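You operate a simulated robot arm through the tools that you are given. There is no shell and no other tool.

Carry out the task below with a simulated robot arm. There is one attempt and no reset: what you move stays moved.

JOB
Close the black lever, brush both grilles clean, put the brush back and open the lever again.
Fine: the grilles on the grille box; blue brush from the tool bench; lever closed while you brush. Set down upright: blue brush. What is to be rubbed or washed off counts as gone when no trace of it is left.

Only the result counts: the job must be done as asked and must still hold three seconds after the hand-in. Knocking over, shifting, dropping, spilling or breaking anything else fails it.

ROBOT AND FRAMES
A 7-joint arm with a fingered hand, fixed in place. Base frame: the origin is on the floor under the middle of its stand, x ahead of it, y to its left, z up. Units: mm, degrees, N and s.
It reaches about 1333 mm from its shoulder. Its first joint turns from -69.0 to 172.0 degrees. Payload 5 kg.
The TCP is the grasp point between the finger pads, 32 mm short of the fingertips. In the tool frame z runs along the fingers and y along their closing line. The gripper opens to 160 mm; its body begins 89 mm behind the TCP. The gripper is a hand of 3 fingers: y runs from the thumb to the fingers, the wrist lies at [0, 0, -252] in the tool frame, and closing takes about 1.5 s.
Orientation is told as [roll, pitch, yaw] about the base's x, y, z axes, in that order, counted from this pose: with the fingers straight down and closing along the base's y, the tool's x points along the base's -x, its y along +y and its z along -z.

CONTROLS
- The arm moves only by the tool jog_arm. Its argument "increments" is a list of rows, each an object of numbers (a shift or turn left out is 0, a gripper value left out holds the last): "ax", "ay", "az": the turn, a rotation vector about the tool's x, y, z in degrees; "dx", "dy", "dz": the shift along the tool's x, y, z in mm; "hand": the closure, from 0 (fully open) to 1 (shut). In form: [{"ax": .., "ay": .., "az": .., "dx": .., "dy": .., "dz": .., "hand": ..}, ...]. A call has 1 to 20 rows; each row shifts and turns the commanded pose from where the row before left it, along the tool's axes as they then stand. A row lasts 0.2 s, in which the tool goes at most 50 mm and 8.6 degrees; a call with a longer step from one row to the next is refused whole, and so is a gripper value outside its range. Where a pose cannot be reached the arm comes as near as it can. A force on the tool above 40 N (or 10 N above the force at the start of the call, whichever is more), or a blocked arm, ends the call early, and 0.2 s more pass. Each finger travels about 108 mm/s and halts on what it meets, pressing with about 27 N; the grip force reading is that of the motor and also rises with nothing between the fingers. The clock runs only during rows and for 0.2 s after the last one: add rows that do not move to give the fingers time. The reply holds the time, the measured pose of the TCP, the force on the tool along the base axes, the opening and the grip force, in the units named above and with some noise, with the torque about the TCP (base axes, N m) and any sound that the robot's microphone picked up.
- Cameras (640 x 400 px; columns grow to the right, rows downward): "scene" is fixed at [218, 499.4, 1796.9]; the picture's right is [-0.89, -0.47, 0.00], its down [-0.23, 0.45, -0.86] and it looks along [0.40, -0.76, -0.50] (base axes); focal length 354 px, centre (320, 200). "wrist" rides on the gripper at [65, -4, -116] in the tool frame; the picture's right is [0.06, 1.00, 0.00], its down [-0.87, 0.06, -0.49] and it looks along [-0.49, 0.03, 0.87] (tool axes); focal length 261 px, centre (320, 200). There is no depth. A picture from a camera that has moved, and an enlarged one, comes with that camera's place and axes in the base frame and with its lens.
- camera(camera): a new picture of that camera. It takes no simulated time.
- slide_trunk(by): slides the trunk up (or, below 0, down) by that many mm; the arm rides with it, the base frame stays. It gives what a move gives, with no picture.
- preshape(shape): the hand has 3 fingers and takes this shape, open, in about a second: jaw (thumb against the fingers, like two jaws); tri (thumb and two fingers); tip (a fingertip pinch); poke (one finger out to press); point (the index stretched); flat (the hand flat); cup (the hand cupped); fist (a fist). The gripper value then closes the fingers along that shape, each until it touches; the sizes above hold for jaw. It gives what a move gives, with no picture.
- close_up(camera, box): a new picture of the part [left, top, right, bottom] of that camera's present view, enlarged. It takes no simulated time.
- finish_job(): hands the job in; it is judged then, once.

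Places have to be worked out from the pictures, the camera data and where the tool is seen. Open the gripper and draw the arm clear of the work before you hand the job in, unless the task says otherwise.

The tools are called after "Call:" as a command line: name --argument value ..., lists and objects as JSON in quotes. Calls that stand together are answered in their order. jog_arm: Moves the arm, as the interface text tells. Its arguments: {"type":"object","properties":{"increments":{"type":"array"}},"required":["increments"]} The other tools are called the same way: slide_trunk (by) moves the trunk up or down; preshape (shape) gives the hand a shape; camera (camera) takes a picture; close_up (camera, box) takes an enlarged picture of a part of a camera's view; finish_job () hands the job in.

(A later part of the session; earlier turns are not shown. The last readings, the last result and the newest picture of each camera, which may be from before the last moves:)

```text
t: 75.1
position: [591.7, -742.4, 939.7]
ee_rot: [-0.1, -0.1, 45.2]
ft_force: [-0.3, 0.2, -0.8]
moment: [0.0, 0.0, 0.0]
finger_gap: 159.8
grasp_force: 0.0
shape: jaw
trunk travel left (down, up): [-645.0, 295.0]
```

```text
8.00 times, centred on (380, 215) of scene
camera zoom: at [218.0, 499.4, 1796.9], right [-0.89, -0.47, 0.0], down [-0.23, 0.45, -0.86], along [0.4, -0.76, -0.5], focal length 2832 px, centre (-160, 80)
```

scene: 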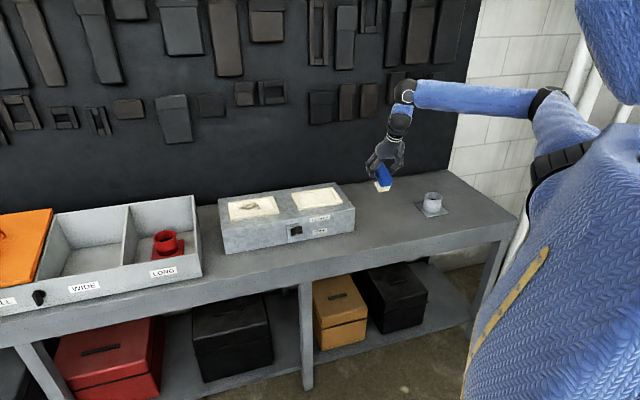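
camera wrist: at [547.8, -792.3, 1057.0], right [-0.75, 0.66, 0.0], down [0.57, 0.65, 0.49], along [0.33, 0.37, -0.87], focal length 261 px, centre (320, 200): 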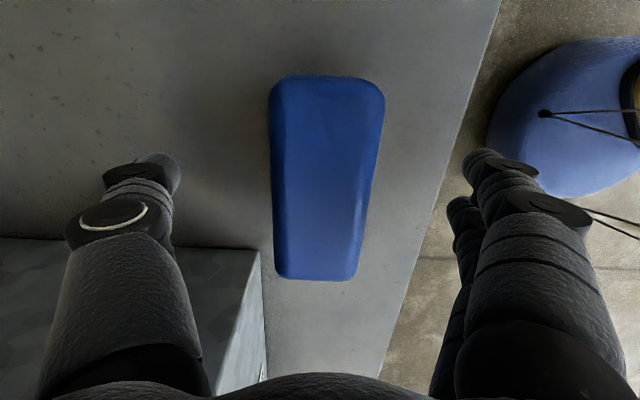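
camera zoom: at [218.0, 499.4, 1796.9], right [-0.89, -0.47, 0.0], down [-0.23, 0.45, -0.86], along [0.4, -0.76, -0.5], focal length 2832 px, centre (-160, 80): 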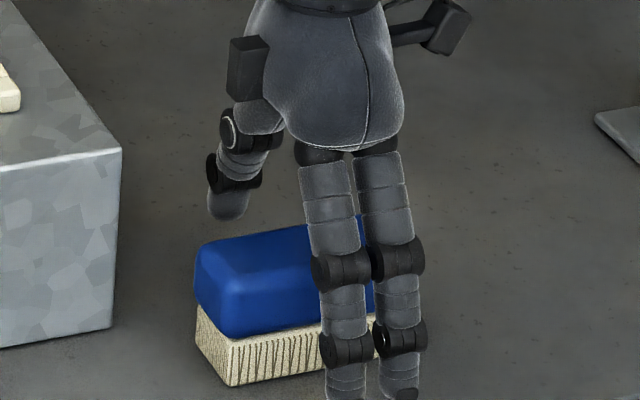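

The brush stands upright at about U −112, N 943. I'll raise the trunk, then turn to yaw −45 and tilt 20° forward above it.

Call:
slide_trunk --by 210

Call:
jog_arm --increments '[{"az": 8.2, "hand": 0.18}, {"az": 8.2}, {"az": 8.2}, {"az": 8.2}, {"az": 8.2}, {"az": 8.2}, {"az": 8.2}, {"az": 8.2}, {"az": 8.2}, {"az": 8.2}, {"az": 8.2}, {"ay": -7}, {"ay": -7}, {"ay": -6}]'

Call:
camera --camera "wrist"

Call:
camera --camera "scene"

```text
t: 77.3
position: [592.7, -743.0, 1149.3]
ee_rot: [0.0, -0.1, 45.2]
ft_force: [0.2, 0.2, 0.3]
moment: [-0.03, -0.01, 0.0]
finger_gap: 160.0
grasp_force: 0.1
shape: jaw
trunk travel left (down, up): [-855.0, 85.0]
```

```text
t: 80.3
position: [593.0, -742.2, 1150.7]
ee_rot: [0.1, -20.1, -45.1]
ft_force: [1.1, 0.2, 0.2]
moment: [0.02, -0.03, -0.04]
finger_gap: 131.4
grasp_force: 0.0
shape: jaw
trunk travel left (down, up): [-855.0, 85.0]
```

```text
taken
camera wrist: at [516.8, -674.6, 1237.9], right [0.66, 0.75, -0.02], down [0.49, -0.42, 0.76], along [0.56, -0.52, -0.65], focal length 261 px, centre (320, 200)
```

wrist: 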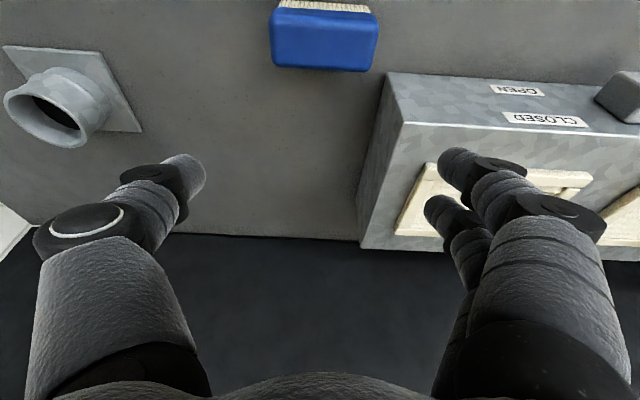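

```text
taken
```

scene: 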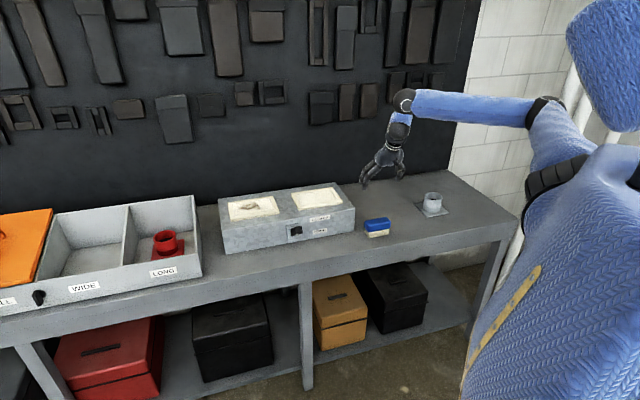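

The brush lies between the spread fingers (gap 131 mm). I'll fine-adjust and lower with the trunk, then check before going around the brush ends.

Call:
jog_arm --increments '[{"dx": 5.6, "dz": -2, "dy": -3}]'

Call:
slide_trunk --by -160

Call:
camera --camera "wrist"

Call:
close_up --camera "scene" --box '[330, 170, 430, 240]'

```text
t: 80.7
position: [588.0, -739.0, 1150.5]
ee_rot: [0.1, -20.1, -45.0]
ft_force: [-1.1, -0.5, 0.3]
moment: [-0.04, -0.03, 0.0]
finger_gap: 131.5
grasp_force: 0.1
shape: jaw
out of reach, approached as far as the arm can: row 1
trunk travel left (down, up): [-855.0, 85.0]
```

```text
t: 82.6
position: [588.8, -740.0, 990.7]
ee_rot: [0.2, -20.0, -45.0]
ft_force: [-0.3, 0.5, -0.1]
moment: [0.01, 0.0, 0.0]
finger_gap: 131.3
grasp_force: 0.1
shape: jaw
trunk travel left (down, up): [-695.0, 245.0]
```

```text
taken
camera wrist: at [513.6, -672.6, 1077.3], right [0.66, 0.75, -0.02], down [0.5, -0.42, 0.76], along [0.56, -0.51, -0.65], focal length 261 px, centre (320, 200)
```

wrist: 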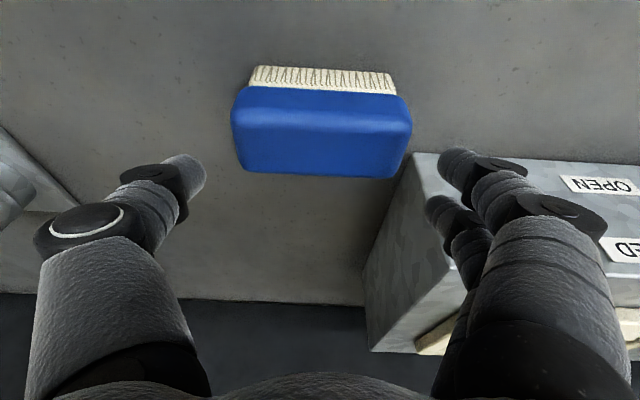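

```text
5.71 times, centred on (380, 205) of scene
camera zoom: at [218.0, 499.4, 1796.9], right [-0.89, -0.47, 0.0], down [-0.23, 0.45, -0.86], along [0.4, -0.76, -0.5], focal length 2023 px, centre (-23, 171)
```

zoom: 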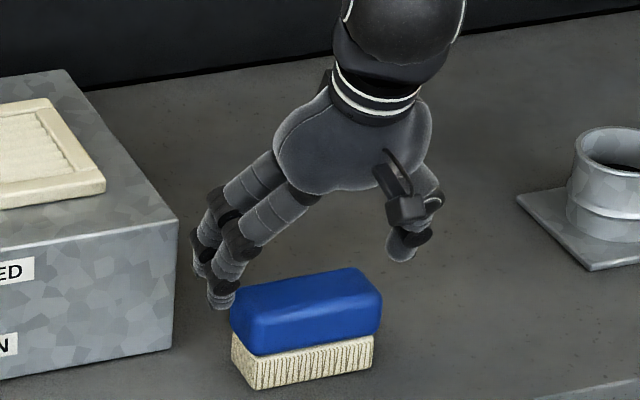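

Brush centre (U −107, N 941) lines up with the TCP. I'll lower 50 mm around its ends.

Call:
slide_trunk --by -49

Call:
camera --camera "wrist"

Call:
close_up --camera "scene" --box '[330, 170, 430, 240]'

```text
t: 83.5
position: [588.9, -740.6, 941.4]
ee_rot: [0.1, -20.0, -45.0]
ft_force: [0.1, 0.2, 0.3]
moment: [0.06, 0.03, -0.01]
finger_gap: 131.2
grasp_force: 0.0
shape: jaw
trunk travel left (down, up): [-646.0, 294.0]
```

```text
taken
camera wrist: at [513.6, -672.6, 1028.3], right [0.66, 0.75, -0.02], down [0.5, -0.42, 0.76], along [0.56, -0.51, -0.65], focal length 261 px, centre (320, 200)
```

wrist: 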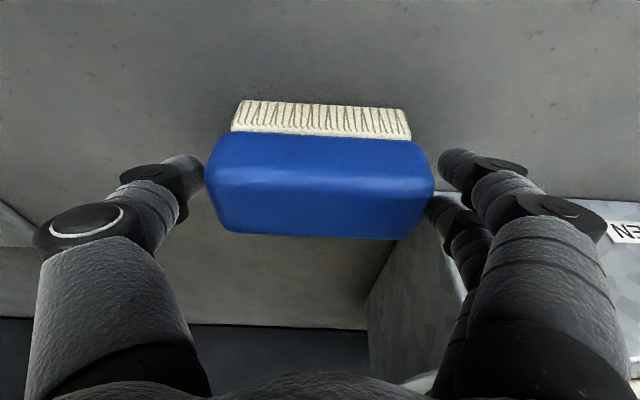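

```text
5.71 times, centred on (380, 205) of scene
camera zoom: at [218.0, 499.4, 1796.9], right [-0.89, -0.47, 0.0], down [-0.23, 0.45, -0.86], along [0.4, -0.76, -0.5], focal length 2023 px, centre (-23, 171)
```

zoom: 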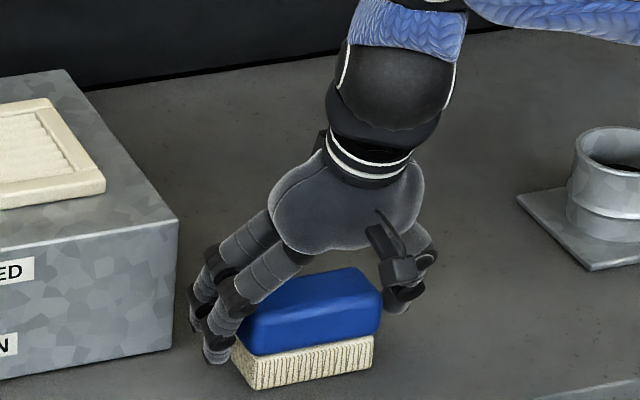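

The fingertips are beside the blue ends. I'll close on the ends.

Call:
jog_arm --increments '[{"hand": 0.25}, {"hand": 0.35}, {"hand": 0.5}, {"hand": 1}, {"hand": 1}, {"hand": 1}]'

Call:
camera --camera "wrist"

Call:
close_up --camera "scene" --box '[330, 170, 430, 240]'

```text
t: 84.9
position: [588.7, -739.9, 940.1]
ee_rot: [0.0, -20.1, -45.0]
ft_force: [0.0, 0.4, -0.4]
moment: [0.04, 0.0, 0.01]
finger_gap: 105.4
grasp_force: 27.8
shape: jaw
trunk travel left (down, up): [-646.0, 294.0]
```

```text
taken
camera wrist: at [513.7, -672.8, 1027.9], right [0.66, 0.75, -0.02], down [0.5, -0.42, 0.76], along [0.56, -0.51, -0.65], focal length 261 px, centre (320, 200)
```

wrist: 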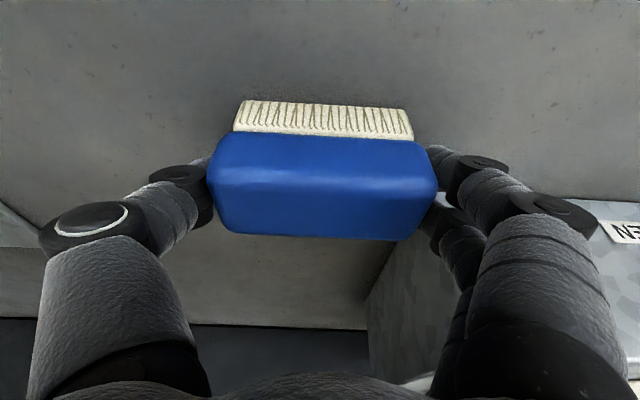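

```text
5.71 times, centred on (380, 205) of scene
camera zoom: at [218.0, 499.4, 1796.9], right [-0.89, -0.47, 0.0], down [-0.23, 0.45, -0.86], along [0.4, -0.76, -0.5], focal length 2023 px, centre (-23, 171)
```

zoom: 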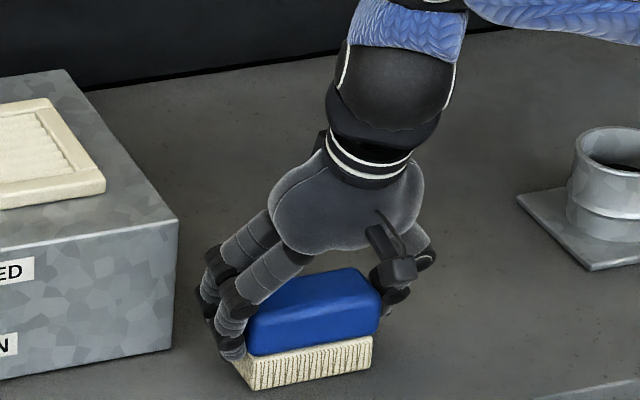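

Gripped by the ends at 105 mm. I'll lift with the trunk and check the hold.

Call:
slide_trunk --by 40

Call:
close_up --camera "scene" --box '[330, 170, 430, 240]'

Call:
slide_trunk --by 165

Call:
camera --camera "wrist"

```text
t: 85.7
position: [588.6, -741.7, 980.7]
ee_rot: [0.2, -20.0, -45.0]
ft_force: [-0.4, -0.3, -0.6]
moment: [0.01, 0.01, 0.0]
finger_gap: 105.0
grasp_force: 27.2
shape: jaw
trunk travel left (down, up): [-686.0, 254.0]
```

```text
5.71 times, centred on (380, 205) of scene
camera zoom: at [218.0, 499.4, 1796.9], right [-0.89, -0.47, 0.0], down [-0.23, 0.45, -0.86], along [0.4, -0.76, -0.5], focal length 2023 px, centre (-23, 171)
```

zoom: 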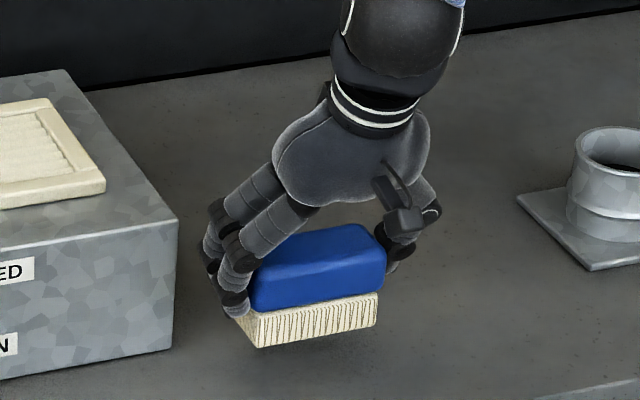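

```text
t: 87.6
position: [589.1, -740.7, 1144.9]
ee_rot: [0.1, -19.9, -45.0]
ft_force: [0.2, -0.1, -1.4]
moment: [-0.01, -0.03, 0.0]
finger_gap: 104.9
grasp_force: 27.1
shape: jaw
trunk travel left (down, up): [-851.0, 89.0]
```

```text
taken
camera wrist: at [513.8, -673.1, 1232.7], right [0.66, 0.75, -0.02], down [0.5, -0.42, 0.76], along [0.56, -0.51, -0.65], focal length 261 px, centre (320, 200)
```

wrist: 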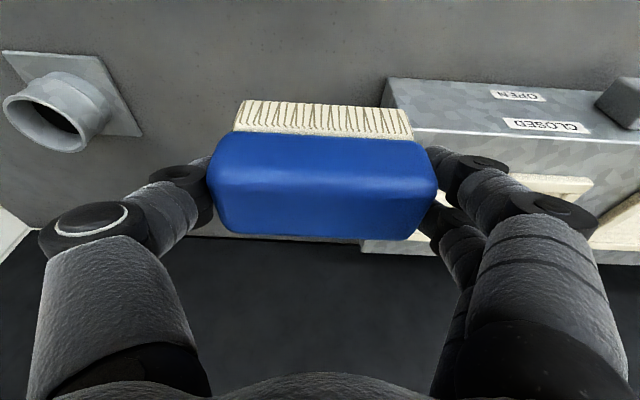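

The brush is held level. Now I'll carry it over the box toward grille L, staying high.

Call:
jog_arm --increments '[{"dy": 42.7, "dx": -13.2, "dz": 4.8}, {"dy": 42.7, "dx": -13.2, "dz": 4.8}, {"dy": 42.7, "dx": -13.2, "dz": 4.8}, {"dy": 42.7, "dx": -13.2, "dz": 4.8}, {"dy": 42.7, "dx": -13.2, "dz": 4.8}, {"dy": 42.7, "dx": -13.2, "dz": 4.8}, {"dy": 42.7, "dx": -13.2, "dz": 4.8}, {"dy": 42.7, "dx": -13.2, "dz": 4.8}, {"dy": 42.7, "dx": -13.2, "dz": 4.8}, {"dy": 42.7, "dx": -13.2, "dz": 4.8}, {"dy": 42.7, "dx": -13.2, "dz": 4.8}, {"dy": 42.7, "dx": -13.2, "dz": 4.8}]'

Call:
camera --camera "wrist"

Call:
camera --camera "scene"

```text
t: 90.2
position: [1071.0, -496.5, 1147.0]
ee_rot: [-0.1, -19.9, -45.1]
ft_force: [0.8, 0.3, -0.8]
moment: [0.0, 0.03, -0.01]
finger_gap: 104.9
grasp_force: 27.2
shape: jaw
trunk travel left (down, up): [-851.0, 89.0]
```

```text
taken
camera wrist: at [995.7, -428.7, 1233.9], right [0.66, 0.75, -0.02], down [0.5, -0.42, 0.76], along [0.56, -0.52, -0.65], focal length 261 px, centre (320, 200)
```

wrist: 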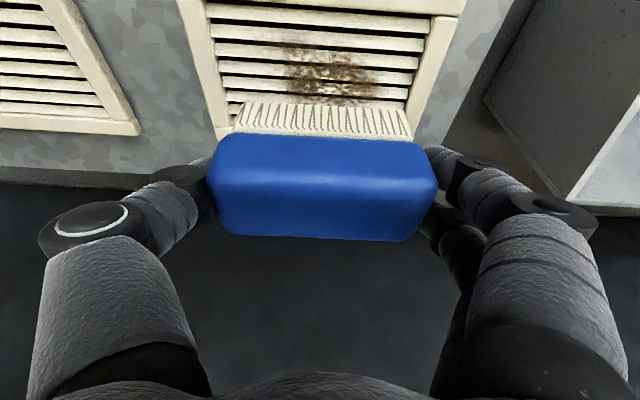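

```text
taken
```

scene: 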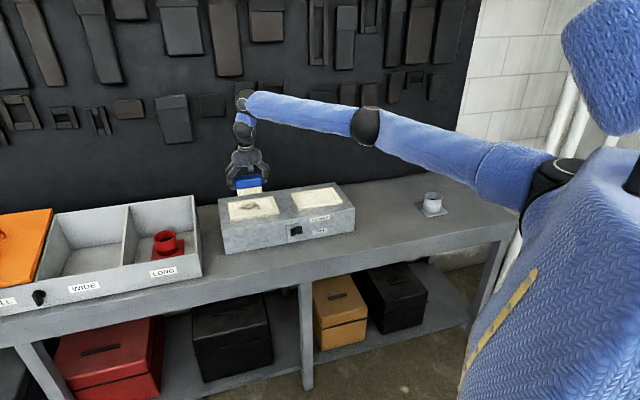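

Over grille L at U 406, N 1108, with full reach now. I'll descend vertically to just above the slats.

Call:
jog_arm --increments '[{"dx": 5.5, "dz": 15}, {"dx": 5.5, "dz": 15}, {"dx": 5.5, "dz": 15}, {"dx": 5.1, "dz": 14}]'

Call:
camera --camera "wrist"

Call:
close_up --camera "scene" --box '[200, 155, 300, 235]'

```text
t: 91.2
position: [1072.9, -496.7, 1083.8]
ee_rot: [0.2, -20.0, -45.0]
ft_force: [0.6, 0.1, -0.9]
moment: [0.0, 0.03, -0.02]
finger_gap: 104.9
grasp_force: 27.1
shape: jaw
trunk travel left (down, up): [-851.0, 89.0]
```

```text
taken
camera wrist: at [996.8, -428.9, 1170.8], right [0.66, 0.75, -0.02], down [0.5, -0.42, 0.76], along [0.56, -0.51, -0.65], focal length 261 px, centre (320, 200)
```

wrist: 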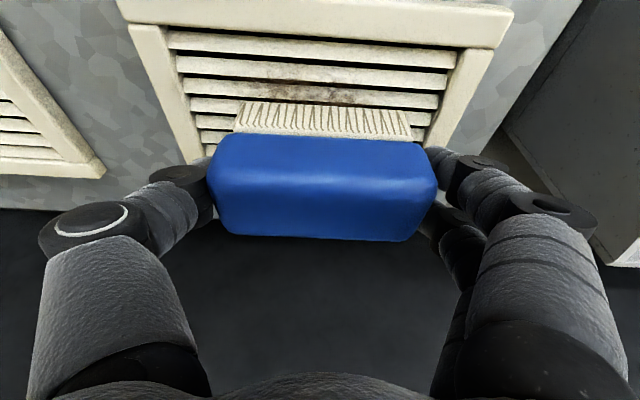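

```text
5.00 times, centred on (250, 195) of scene
camera zoom: at [218.0, 499.4, 1796.9], right [-0.89, -0.47, 0.0], down [-0.23, 0.45, -0.86], along [0.4, -0.76, -0.5], focal length 1770 px, centre (670, 225)
```

zoom: 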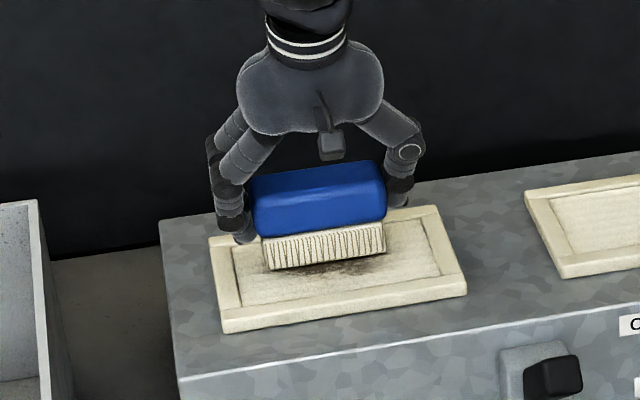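

Bristles hover ~10 mm above the slats. I'll go down in 2 mm steps to contact.

Call:
jog_arm --increments '[{"dx": 0.7, "dz": 1.9}, {"dx": 0.7, "dz": 1.9}, {"dx": 0.7, "dz": 1.9}]'

```text
t: 92.0
position: [1071.5, -496.4, 1078.3]
ee_rot: [0.0, -20.0, -45.1]
ft_force: [-0.1, -0.1, -2.0]
moment: [0.02, -0.01, 0.04]
finger_gap: 104.9
grasp_force: 27.6
shape: jaw
trunk travel left (down, up): [-851.0, 89.0]
```

Call:
jog_arm --increments '[{"dx": 0.7, "dz": 1.9}, {"dx": 0.7, "dz": 1.9}]'

```text
t: 92.6
position: [1070.9, -497.0, 1074.8]
ee_rot: [0.2, -20.1, -45.1]
ft_force: [0.2, 0.5, 1.8]
moment: [0.1, -0.12, 0.01]
finger_gap: 104.9
grasp_force: 27.5
shape: jaw
trunk travel left (down, up): [-851.0, 89.0]
```

Contact is beginning at z≈1074.8. I'll press about 2 mm more and begin sweeping.

Call:
jog_arm --increments '[{"dx": 0.7, "dz": 1.9}, {"dx": 0, "dz": 0}]'

```text
t: 93.2
position: [1069.9, -496.9, 1074.4]
ee_rot: [0.1, -20.2, -45.0]
ft_force: [1.9, -1.5, 12.8]
moment: [0.0, -0.16, 0.01]
finger_gap: 104.8
grasp_force: 26.7
shape: jaw
trunk travel left (down, up): [-851.0, 89.0]
```

12.8 N now. I'll sweep back and forth across the slats.

Call:
jog_arm --increments '[{"dx": 11.3, "dz": -4.1}, {"dx": 11.3, "dz": -4.1}, {"dx": -11.3, "dz": 4.1}, {"dx": -11.3, "dz": 4.1}, {"dx": -11.3, "dz": 4.1}, {"dx": -11.3, "dz": 4.1}]'

Call:
camera --camera "wrist"

Call:
close_up --camera "scene" --box '[200, 155, 300, 235]'

```text
t: 94.6
position: [1088.0, -511.6, 1074.2]
ee_rot: [0.1, -20.1, -45.0]
ft_force: [-2.2, 2.5, 11.6]
moment: [0.07, -0.08, 0.04]
finger_gap: 104.9
grasp_force: 27.4
shape: jaw
trunk travel left (down, up): [-851.0, 89.0]
```

```text
taken
camera wrist: at [1011.1, -444.7, 1161.3], right [0.66, 0.75, -0.02], down [0.49, -0.42, 0.76], along [0.56, -0.51, -0.65], focal length 261 px, centre (320, 200)
```

wrist: 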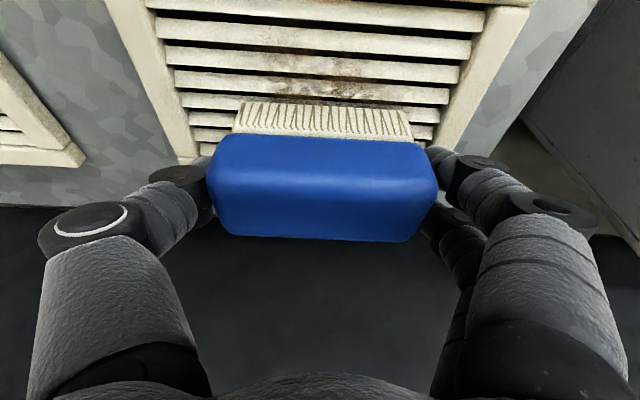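

```text
5.00 times, centred on (250, 195) of scene
camera zoom: at [218.0, 499.4, 1796.9], right [-0.89, -0.47, 0.0], down [-0.23, 0.45, -0.86], along [0.4, -0.76, -0.5], focal length 1770 px, centre (670, 225)
```

zoom: 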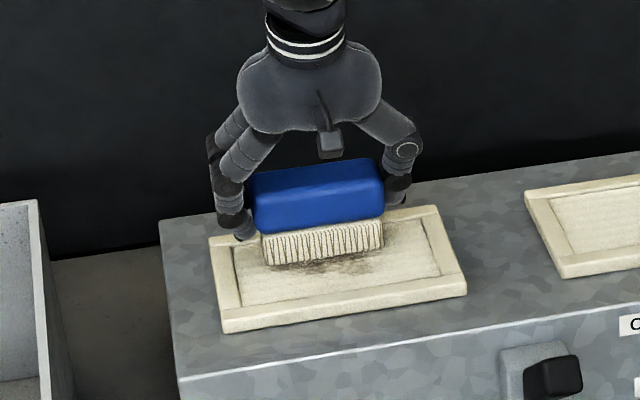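

The dirt is fading. More strokes, with small shifts along U.

Call:
jog_arm --increments '[{"dx": 11.3, "dz": -4.1}, {"dx": 11.3, "dz": -4.1}, {"dx": 11.3, "dz": -4.1}, {"dx": 11.3, "dz": -4.1}, {"dy": -12}, {"dx": -11.3, "dz": 4.1}, {"dx": -11.3, "dz": 4.1}, {"dx": -11.3, "dz": 4.1}, {"dx": -11.3, "dz": 4.1}, {"dy": 12}, {"dy": 12}, {"dx": 11.3, "dz": -4.1}, {"dx": 11.3, "dz": -4.1}, {"dx": 11.3, "dz": -4.1}, {"dx": 11.3, "dz": -4.1}]'

Call:
camera --camera "wrist"

Call:
close_up --camera "scene" --box '[200, 155, 300, 235]'

```text
t: 97.8
position: [1060.4, -469.2, 1074.7]
ee_rot: [0.2, -20.1, -45.0]
ft_force: [1.8, -3.1, 13.7]
moment: [-0.08, -0.13, -0.03]
finger_gap: 104.5
grasp_force: 27.2
shape: jaw
trunk travel left (down, up): [-851.0, 89.0]
```

```text
taken
camera wrist: at [985.5, -402.4, 1160.9], right [0.66, 0.75, -0.02], down [0.49, -0.42, 0.76], along [0.56, -0.51, -0.65], focal length 261 px, centre (320, 200)
```

wrist: 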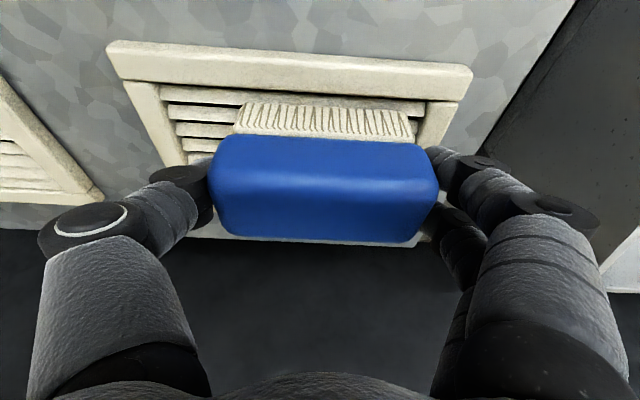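

```text
5.00 times, centred on (250, 195) of scene
camera zoom: at [218.0, 499.4, 1796.9], right [-0.89, -0.47, 0.0], down [-0.23, 0.45, -0.86], along [0.4, -0.76, -0.5], focal length 1770 px, centre (670, 225)
```

zoom: 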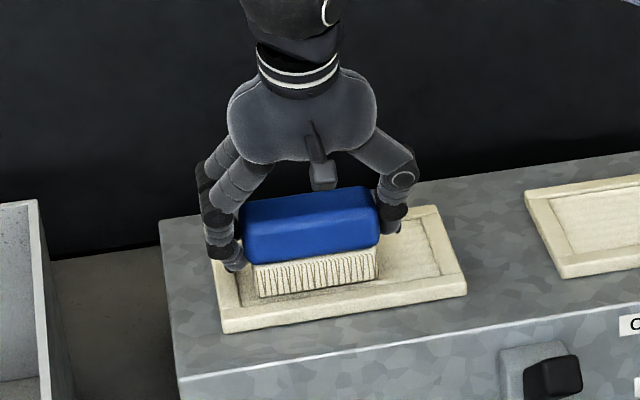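

Nearly clean now. A few more strokes at this side and back in the middle, then lift to inspect.

Call:
jog_arm --increments '[{"dx": -11.3, "dz": 4.1}, {"dx": -11.3, "dz": 4.1}, {"dx": -11.3, "dz": 4.1}, {"dx": -11.3, "dz": 4.1}, {"dy": -12}, {"dx": 11.3, "dz": -4.1}, {"dx": 11.3, "dz": -4.1}, {"dx": 11.3, "dz": -4.1}, {"dx": 11.3, "dz": -4.1}, {"dy": -12}, {"dx": -11.3, "dz": 4.1}, {"dx": -11.3, "dz": 4.1}, {"dx": -11.3, "dz": 4.1}, {"dx": -11.3, "dz": 4.1}, {"dx": -7, "dz": -19}, {"dx": -9, "dz": -24}, {"dx": -9, "dz": -24}]'

Call:
camera --camera "wrist"

Call:
close_up --camera "scene" --box '[222, 185, 292, 229]'

```text
t: 101.4
position: [1078.2, -521.5, 1143.1]
ee_rot: [0.1, -20.0, -45.1]
ft_force: [-0.9, -0.1, -1.9]
moment: [0.0, 0.02, -0.02]
finger_gap: 104.5
grasp_force: 26.8
shape: jaw
trunk travel left (down, up): [-851.0, 89.0]
```

```text
taken
camera wrist: at [1003.4, -454.0, 1229.8], right [0.66, 0.75, -0.02], down [0.5, -0.42, 0.76], along [0.56, -0.51, -0.65], focal length 261 px, centre (320, 200)
```

wrist: 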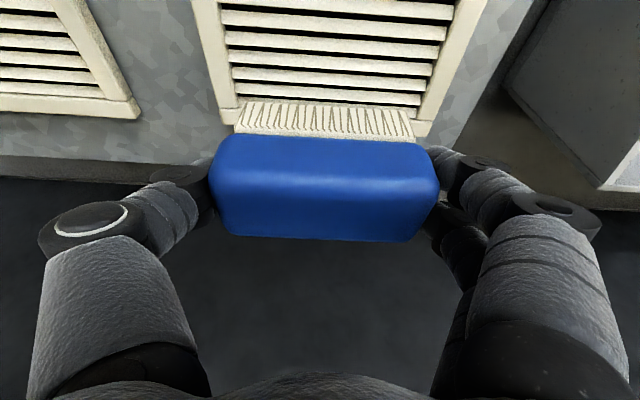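

```text
9.09 times, centred on (257, 207) of scene
camera zoom: at [218.0, 499.4, 1796.9], right [-0.89, -0.47, 0.0], down [-0.23, 0.45, -0.86], along [0.4, -0.76, -0.5], focal length 3218 px, centre (893, 136)
```

zoom: 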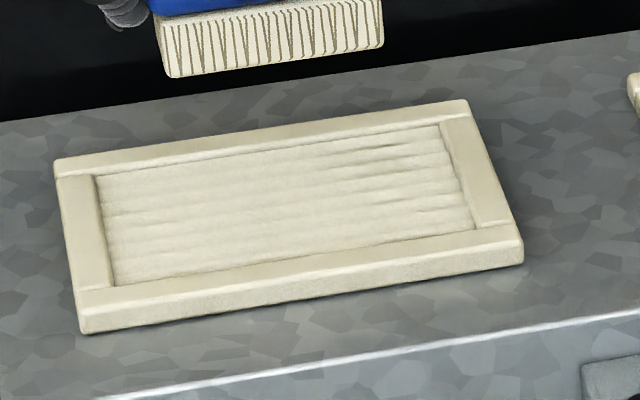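

Both grilles look clean from the scene camera. I'll check enlarged wrist views too.

Call:
close_up --camera "wrist" --box '[190, 0, 490, 140]'

Call:
close_up --camera "scene" --box '[290, 180, 350, 216]'

Call:
close_up --camera "scene" --box '[232, 195, 282, 222]'

```text
2.13 times, centred on (340, 70) of wrist
camera zoom: at [1003.4, -454.0, 1229.8], right [0.66, 0.75, -0.02], down [0.5, -0.42, 0.76], along [0.56, -0.51, -0.65], focal length 556 px, centre (277, 477)
```

zoom: 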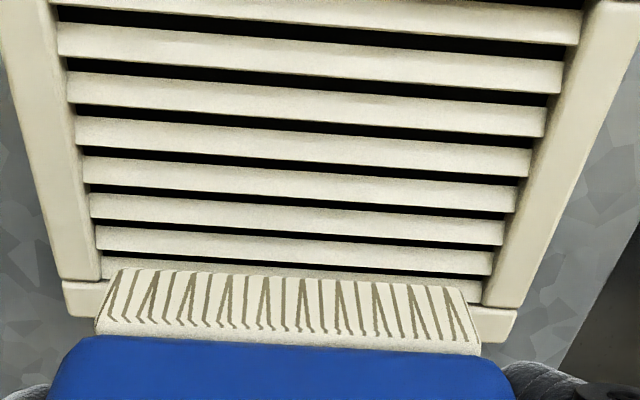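

```text
10.67 times, centred on (320, 198) of scene
camera zoom: at [218.0, 499.4, 1796.9], right [-0.89, -0.47, 0.0], down [-0.23, 0.45, -0.86], along [0.4, -0.76, -0.5], focal length 3776 px, centre (320, 221)
```

zoom: 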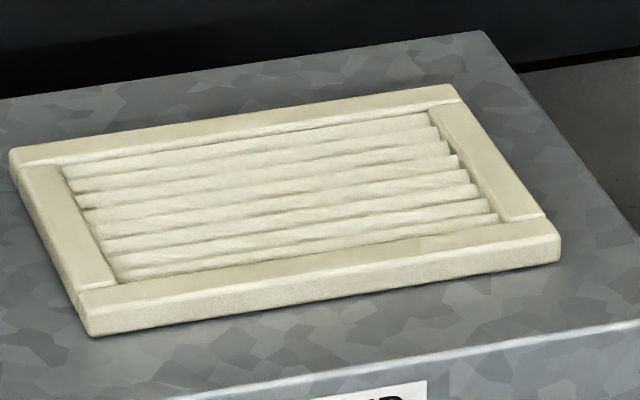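

```text
12.80 times, centred on (257, 208) of scene
camera zoom: at [218.0, 499.4, 1796.9], right [-0.89, -0.47, 0.0], down [-0.23, 0.45, -0.86], along [0.4, -0.76, -0.5], focal length 4532 px, centre (1126, 91)
```

zoom: 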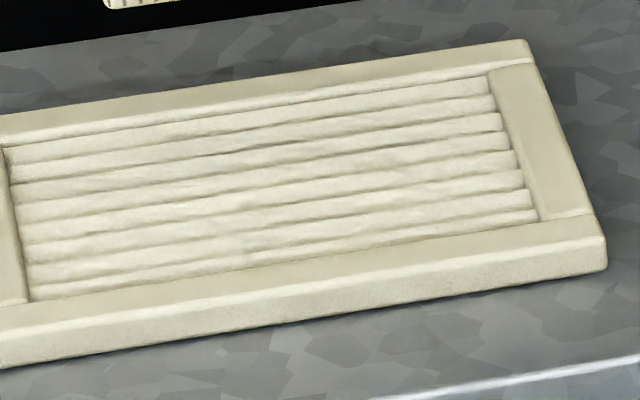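

L is clean. Let me zoom in more on R's ends to rule out faint residue.

Call:
close_up --camera "scene" --box '[318, 184, 344, 204]'

Call:
close_up --camera "scene" --box '[294, 188, 322, 208]'

Call:
close_up --camera "wrist" --box '[0, 0, 150, 130]'

```text
16.00 times, centred on (331, 194) of scene
camera zoom: at [218.0, 499.4, 1796.9], right [-0.89, -0.47, 0.0], down [-0.23, 0.45, -0.86], along [0.4, -0.76, -0.5], focal length 5664 px, centre (144, 296)
```

zoom: 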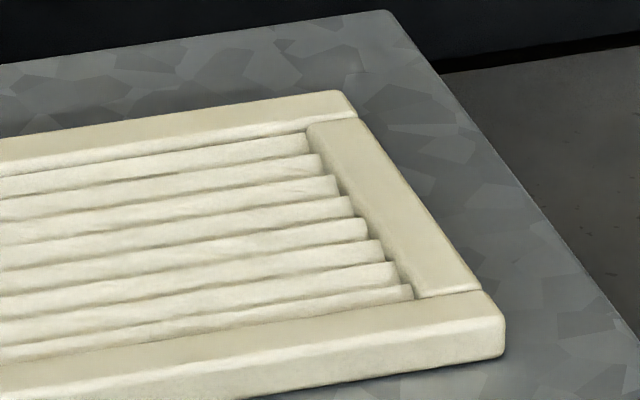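

```text
16.00 times, centred on (308, 198) of scene
camera zoom: at [218.0, 499.4, 1796.9], right [-0.89, -0.47, 0.0], down [-0.23, 0.45, -0.86], along [0.4, -0.76, -0.5], focal length 5664 px, centre (512, 232)
```

zoom: 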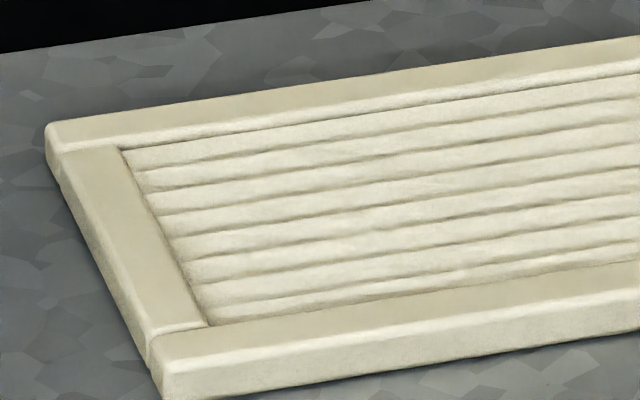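

```text
3.08 times, centred on (75, 65) of wrist
camera zoom: at [1003.4, -454.0, 1229.8], right [0.66, 0.75, -0.02], down [0.5, -0.42, 0.76], along [0.56, -0.51, -0.65], focal length 802 px, centre (1074, 615)
```

zoom: 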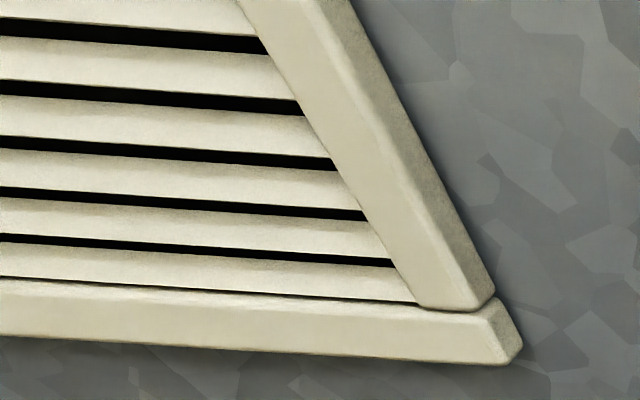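

Both grilles are free of dirt, and the lever is still closed. I'll carry the brush back to the free bench spot where the tilted grasp was made (a known reachable pose), to re-grasp it for put-back.

Call:
jog_arm --increments '[{"dy": -41.4, "dx": 15.0, "dz": -5.4}, {"dy": -41.4, "dx": 15.0, "dz": -5.4}, {"dy": -41.4, "dx": 15.0, "dz": -5.4}, {"dy": -41.4, "dx": 15.0, "dz": -5.4}, {"dy": -41.4, "dx": 15.0, "dz": -5.4}, {"dy": -41.4, "dx": 15.0, "dz": -5.4}, {"dy": -41.4, "dx": 15.0, "dz": -5.4}, {"dy": -41.4, "dx": 15.0, "dz": -5.4}, {"dy": -41.4, "dx": 15.0, "dz": -5.4}, {"dy": -41.4, "dx": 15.0, "dz": -5.4}, {"dy": -41.4, "dx": 15.0, "dz": -5.4}, {"dy": -41.4, "dx": 15.0, "dz": -5.4}]'

Call:
camera --camera "wrist"

Call:
camera --camera "scene"

```text
t: 104.0
position: [591.3, -738.6, 1143.8]
ee_rot: [0.2, -20.1, -45.0]
ft_force: [-0.6, -0.3, -2.1]
moment: [-0.01, -0.02, 0.06]
finger_gap: 104.4
grasp_force: 27.1
shape: jaw
trunk travel left (down, up): [-851.0, 89.0]
```

```text
taken
camera wrist: at [516.4, -671.4, 1230.1], right [0.66, 0.75, -0.02], down [0.5, -0.42, 0.76], along [0.56, -0.51, -0.65], focal length 261 px, centre (320, 200)
```

wrist: 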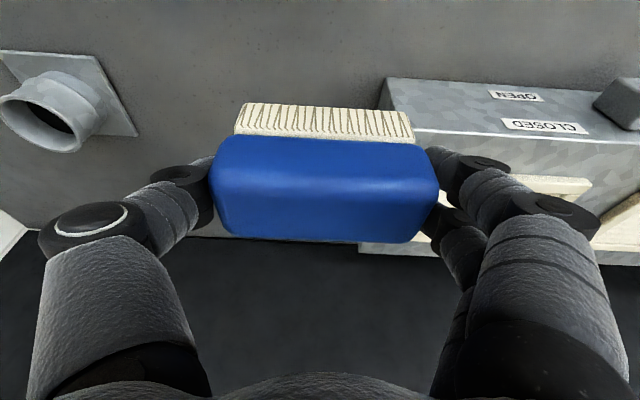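

```text
taken
```

scene: 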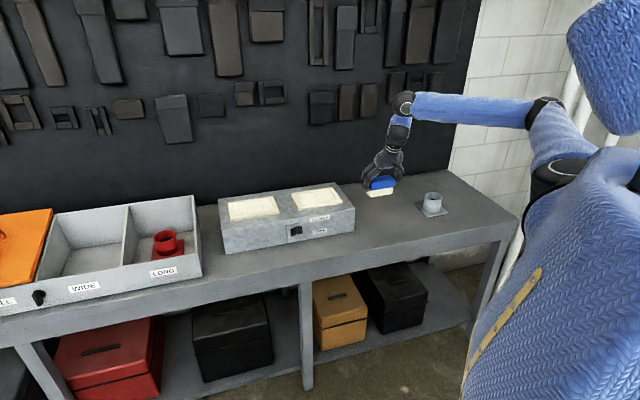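

I'll test, at safe height, whether the original brush spot can be reached directly with this grip.

Call:
jog_arm --increments '[{"dy": -20, "dx": -7, "dz": 2.5}, {"dy": -20, "dx": -7, "dz": 2.5}]'

```text
t: 104.6
position: [574.5, -776.6, 1141.3]
ee_rot: [0.1, -20.1, -45.1]
ft_force: [0.1, 0.3, -1.4]
moment: [0.0, 0.02, 0.01]
finger_gap: 104.4
grasp_force: 27.1
shape: jaw
trunk travel left (down, up): [-851.0, 89.0]
```

That worked. Continue the remaining 40 mm toward the original spot.

Call:
jog_arm --increments '[{"dy": -20, "dx": -6, "dz": 2.2}, {"dy": -20, "dx": -6, "dz": 2.2}]'

Call:
camera --camera "scene"

```text
t: 105.2
position: [555.2, -812.5, 1141.2]
ee_rot: [0.1, -20.1, -45.0]
ft_force: [0.7, 0.0, -1.2]
moment: [0.02, 0.03, 0.0]
finger_gap: 104.3
grasp_force: 27.2
shape: jaw
trunk travel left (down, up): [-851.0, 89.0]
```

```text
taken
```

scene: 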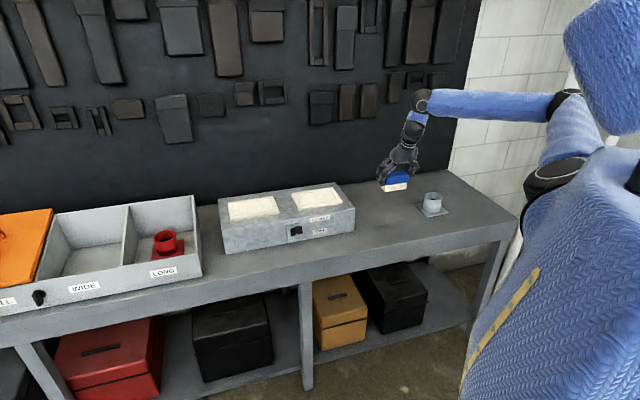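

I'm directly above the original spot (brush centre ≈ U −182, N 969). I'll lower with the trunk.

Call:
slide_trunk --by -185

Call:
close_up --camera "scene" --box '[350, 170, 450, 240]'

Call:
camera --camera "wrist"

```text
t: 107.2
position: [554.2, -813.6, 956.8]
ee_rot: [0.2, -19.9, -45.0]
ft_force: [0.0, -0.3, -0.7]
moment: [-0.02, 0.02, -0.01]
finger_gap: 104.3
grasp_force: 27.3
shape: jaw
trunk travel left (down, up): [-666.0, 274.0]
```

```text
5.71 times, centred on (400, 205) of scene
camera zoom: at [218.0, 499.4, 1796.9], right [-0.89, -0.47, 0.0], down [-0.23, 0.45, -0.86], along [0.4, -0.76, -0.5], focal length 2023 px, centre (-137, 171)
```

zoom: 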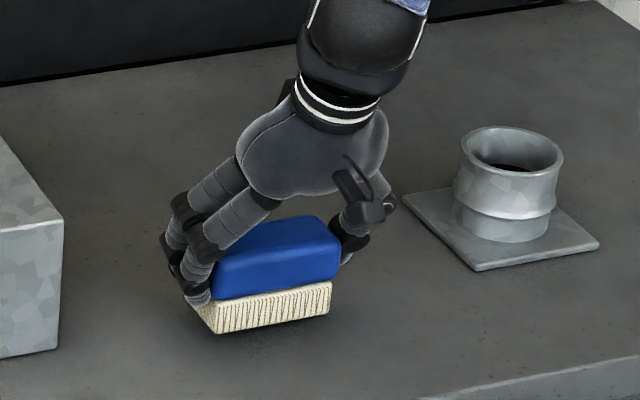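

```text
taken
camera wrist: at [479.0, -746.5, 1043.8], right [0.66, 0.75, -0.02], down [0.5, -0.42, 0.76], along [0.56, -0.51, -0.65], focal length 261 px, centre (320, 200)
```

wrist: 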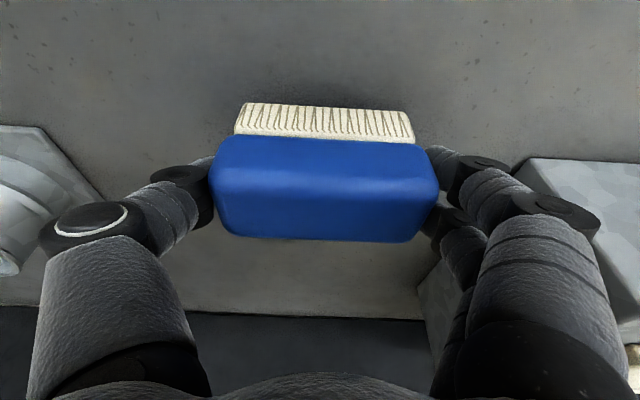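

The brush is ~15 mm above its original footprint. I'll lower in small steps to touch.

Call:
slide_trunk --by -13

Call:
slide_trunk --by -2

Call:
slide_trunk --by -1.5

```text
t: 107.8
position: [555.4, -813.5, 943.0]
ee_rot: [0.1, -20.0, -45.0]
ft_force: [0.6, 0.4, -0.6]
moment: [-0.01, 0.01, -0.01]
finger_gap: 104.5
grasp_force: 26.6
shape: jaw
trunk travel left (down, up): [-653.0, 287.0]
```

```text
t: 108.3
position: [555.5, -814.3, 942.5]
ee_rot: [0.1, -20.0, -45.0]
ft_force: [0.3, -0.4, -0.8]
moment: [0.0, 0.0, 0.0]
finger_gap: 104.5
grasp_force: 26.9
shape: jaw
trunk travel left (down, up): [-651.0, 289.0]
```

```text
t: 108.9
position: [554.4, -813.9, 940.8]
ee_rot: [0.2, -20.0, -45.1]
ft_force: [-1.1, 0.0, -1.2]
moment: [-0.01, 0.02, 0.0]
finger_gap: 104.4
grasp_force: 27.3
shape: jaw
trunk travel left (down, up): [-649.0, 291.0]
```

Not touching yet; continue in 1 mm steps.

Call:
slide_trunk --by -1

Call:
slide_trunk --by -1

```text
t: 109.4
position: [555.3, -814.3, 940.2]
ee_rot: [0.2, -20.1, -45.0]
ft_force: [0.2, -0.2, 2.7]
moment: [0.03, -0.06, 0.01]
finger_gap: 104.3
grasp_force: 27.3
shape: jaw
trunk travel left (down, up): [-648.0, 292.0]
```

```text
t: 109.9
position: [553.8, -814.5, 938.4]
ee_rot: [0.3, -20.1, -45.0]
ft_force: [0.7, -0.4, 7.8]
moment: [0.02, -0.08, -0.01]
finger_gap: 104.4
grasp_force: 27.3
shape: jaw
trunk travel left (down, up): [-647.0, 293.0]
```

The brush stands on the bench (~8 N). I'll open the fingers gently.

Call:
jog_arm --increments '[{"hand": 0.32}, {"hand": 0.28}, {"hand": 0.22}, {"hand": 0.15}, {"hand": 0.1}]'

Call:
camera --camera "wrist"

Call:
close_up --camera "scene" --box '[350, 170, 450, 240]'

```text
t: 111.1
position: [554.6, -813.9, 938.5]
ee_rot: [0.0, -20.0, -45.1]
ft_force: [0.8, -0.9, -0.1]
moment: [0.04, 0.03, -0.04]
finger_gap: 143.8
grasp_force: 0.1
shape: jaw
trunk travel left (down, up): [-647.0, 293.0]
```

```text
taken
camera wrist: at [479.0, -746.5, 1025.2], right [0.66, 0.75, -0.02], down [0.5, -0.42, 0.76], along [0.56, -0.51, -0.65], focal length 261 px, centre (320, 200)
```

wrist: 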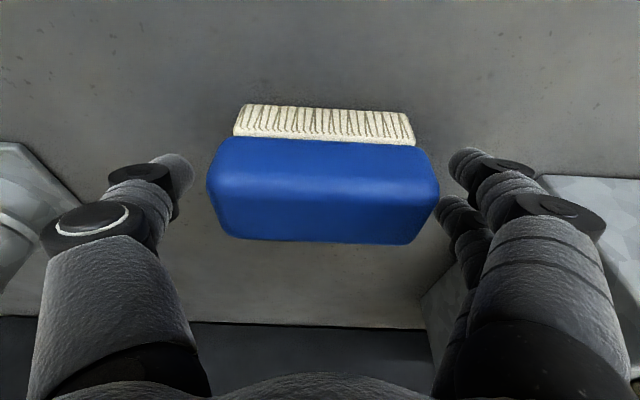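

```text
5.71 times, centred on (400, 205) of scene
camera zoom: at [218.0, 499.4, 1796.9], right [-0.89, -0.47, 0.0], down [-0.23, 0.45, -0.86], along [0.4, -0.76, -0.5], focal length 2023 px, centre (-137, 171)
```

zoom: 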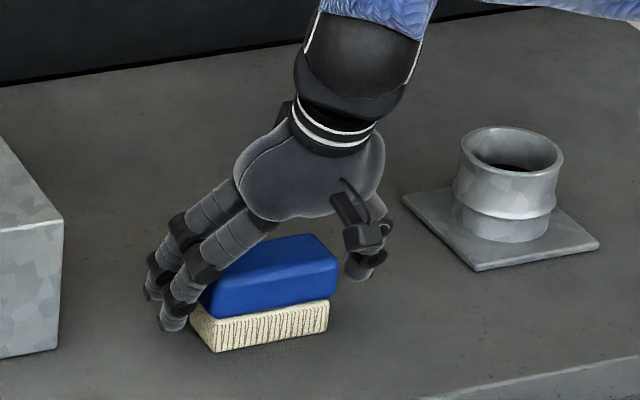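

The brush stands upright on its original footprint. I'll raise the trunk straight up, clear of it.

Call:
slide_trunk --by 60

Call:
slide_trunk --by 150

Call:
close_up --camera "scene" --box '[350, 170, 450, 240]'

Call:
camera --camera "wrist"

```text
t: 112.1
position: [554.7, -814.4, 999.2]
ee_rot: [0.2, -19.9, -45.0]
ft_force: [0.8, -0.1, -0.7]
moment: [-0.01, 0.01, -0.02]
finger_gap: 144.1
grasp_force: 0.0
shape: jaw
trunk travel left (down, up): [-707.0, 233.0]
```

```text
t: 113.8
position: [555.8, -814.3, 1147.9]
ee_rot: [0.2, -20.0, -45.1]
ft_force: [1.0, -0.2, -0.8]
moment: [-0.01, -0.01, 0.03]
finger_gap: 143.9
grasp_force: 0.0
shape: jaw
trunk travel left (down, up): [-857.0, 83.0]
```

```text
5.71 times, centred on (400, 205) of scene
camera zoom: at [218.0, 499.4, 1796.9], right [-0.89, -0.47, 0.0], down [-0.23, 0.45, -0.86], along [0.4, -0.76, -0.5], focal length 2023 px, centre (-137, 171)
```

zoom: 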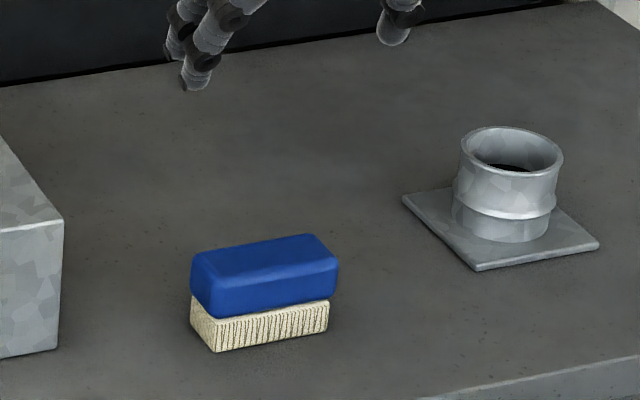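

```text
taken
camera wrist: at [479.1, -746.8, 1234.9], right [0.66, 0.75, -0.02], down [0.5, -0.42, 0.76], along [0.56, -0.51, -0.65], focal length 261 px, centre (320, 200)
```

wrist: 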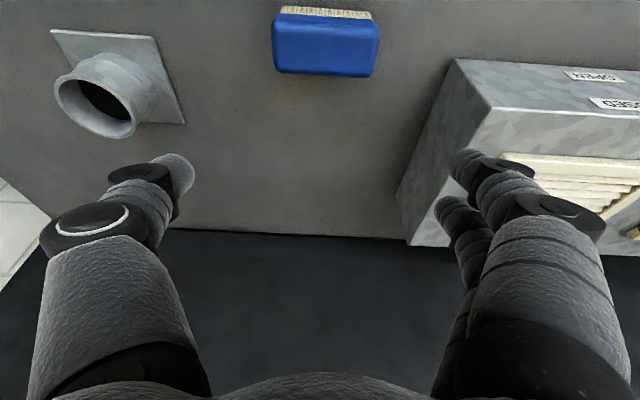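

The brush is back as it was. Now I'll move to above the lever, straighten the hand and close the fingers to push.

Call:
jog_arm --increments '[{"dy": 44.1, "dx": 7.7, "dz": -2.8}, {"dy": 44.1, "dx": 7.7, "dz": -2.8}, {"dy": 44.1, "dx": 7.7, "dz": -2.8}, {"dy": 44.1, "dx": 7.7, "dz": -2.8}, {"dy": 44.1, "dx": 7.7, "dz": -2.8}, {"dy": 44.1, "dx": 7.7, "dz": -2.8}, {"dy": 44.1, "dx": 7.7, "dz": -2.8}, {"dy": 44.1, "dx": 7.7, "dz": -2.8}, {"dy": 44.1, "dx": 7.7, "dz": -2.8}, {"dy": 44.1, "dx": 7.7, "dz": -2.8}, {"ay": 7}, {"ay": 7}, {"ay": 6}, {"hand": 0}, {"hand": 0}]'

Call:
camera --camera "wrist"

Call:
close_up --camera "scene" --box '[240, 170, 370, 270]'

```text
t: 117.0
position: [808.7, -443.3, 1148.9]
ee_rot: [0.1, 0.1, -45.1]
ft_force: [0.2, 0.1, -0.1]
moment: [-0.02, 0.02, -0.01]
finger_gap: 160.2
grasp_force: 0.0
shape: jaw
trunk travel left (down, up): [-857.0, 83.0]
```

```text
taken
camera wrist: at [758.8, -401.5, 1266.2], right [0.66, 0.75, 0.0], down [0.65, -0.58, 0.49], along [0.37, -0.32, -0.87], focal length 261 px, centre (320, 200)
```

wrist: 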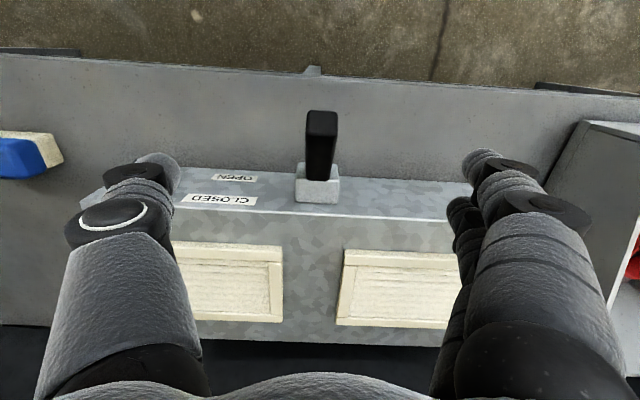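

```text
4.00 times, centred on (305, 220) of scene
camera zoom: at [218.0, 499.4, 1796.9], right [-0.89, -0.47, 0.0], down [-0.23, 0.45, -0.86], along [0.4, -0.76, -0.5], focal length 1416 px, centre (380, 120)
```

zoom: 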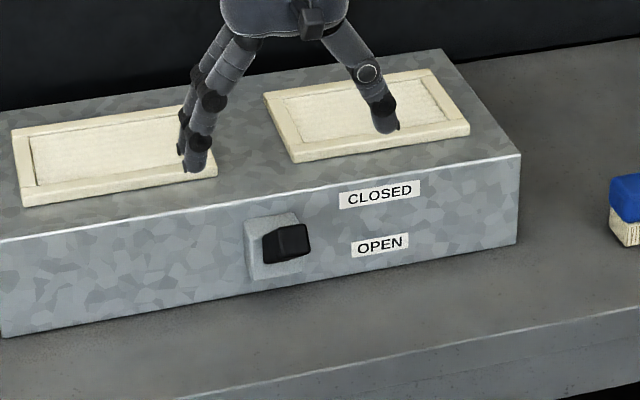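

The lever is still at CLOSED and I have a clear view of both grilles; a final enlarged check before opening the lever.

Call:
close_up --camera "wrist" --box '[160, 230, 300, 340]'

Call:
close_up --camera "wrist" --box '[325, 235, 465, 340]'

Call:
jog_arm --increments '[{"hand": 0.5}, {"hand": 1}, {"hand": 1}, {"hand": 1}, {"hand": 1}, {"hand": 1}, {"hand": 1}, {"hand": 1}]'

Call:
camera --camera "wrist"

```text
3.64 times, centred on (230, 285) of wrist
camera zoom: at [758.8, -401.5, 1266.2], right [0.66, 0.75, 0.0], down [0.65, -0.58, 0.49], along [0.37, -0.32, -0.87], focal length 948 px, centre (647, -109)
```

zoom: 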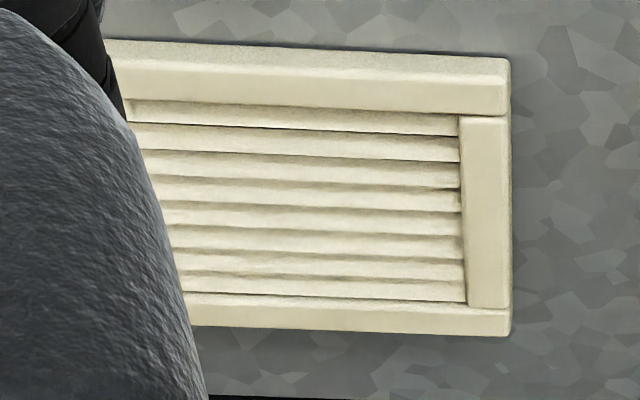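

```text
3.81 times, centred on (395, 288) of wrist
camera zoom: at [758.8, -401.5, 1266.2], right [0.66, 0.75, 0.0], down [0.65, -0.58, 0.49], along [0.37, -0.32, -0.87], focal length 993 px, centre (34, -133)
```

zoom: 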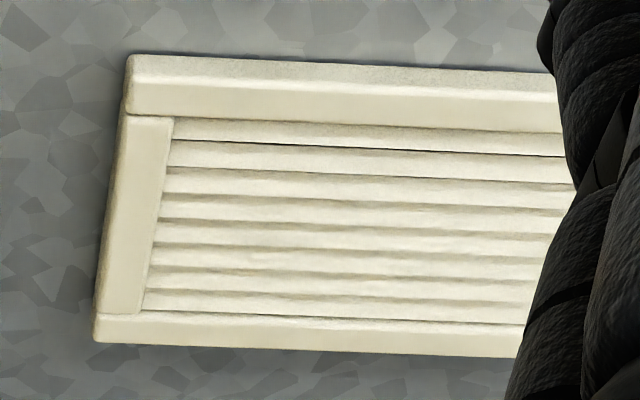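

```text
t: 118.8
position: [808.3, -445.4, 1150.7]
ee_rot: [0.1, 0.0, -45.0]
ft_force: [0.9, 0.3, 0.2]
moment: [0.0, -0.02, 0.02]
finger_gap: 0.0
grasp_force: 26.6
shape: jaw
trunk travel left (down, up): [-857.0, 83.0]
```

```text
taken
camera wrist: at [758.5, -402.0, 1266.2], right [0.66, 0.75, 0.0], down [0.65, -0.58, 0.49], along [0.37, -0.32, -0.87], focal length 261 px, centre (320, 200)
```

wrist: 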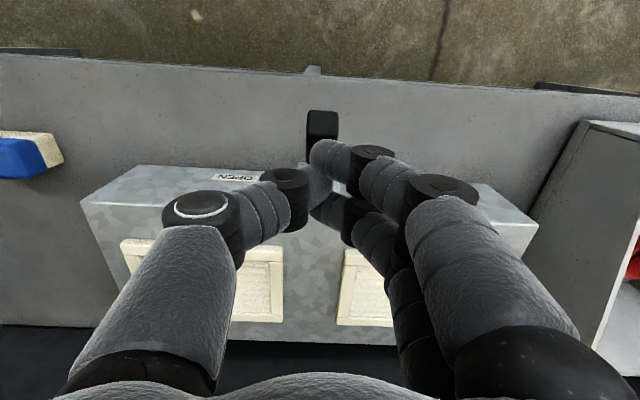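

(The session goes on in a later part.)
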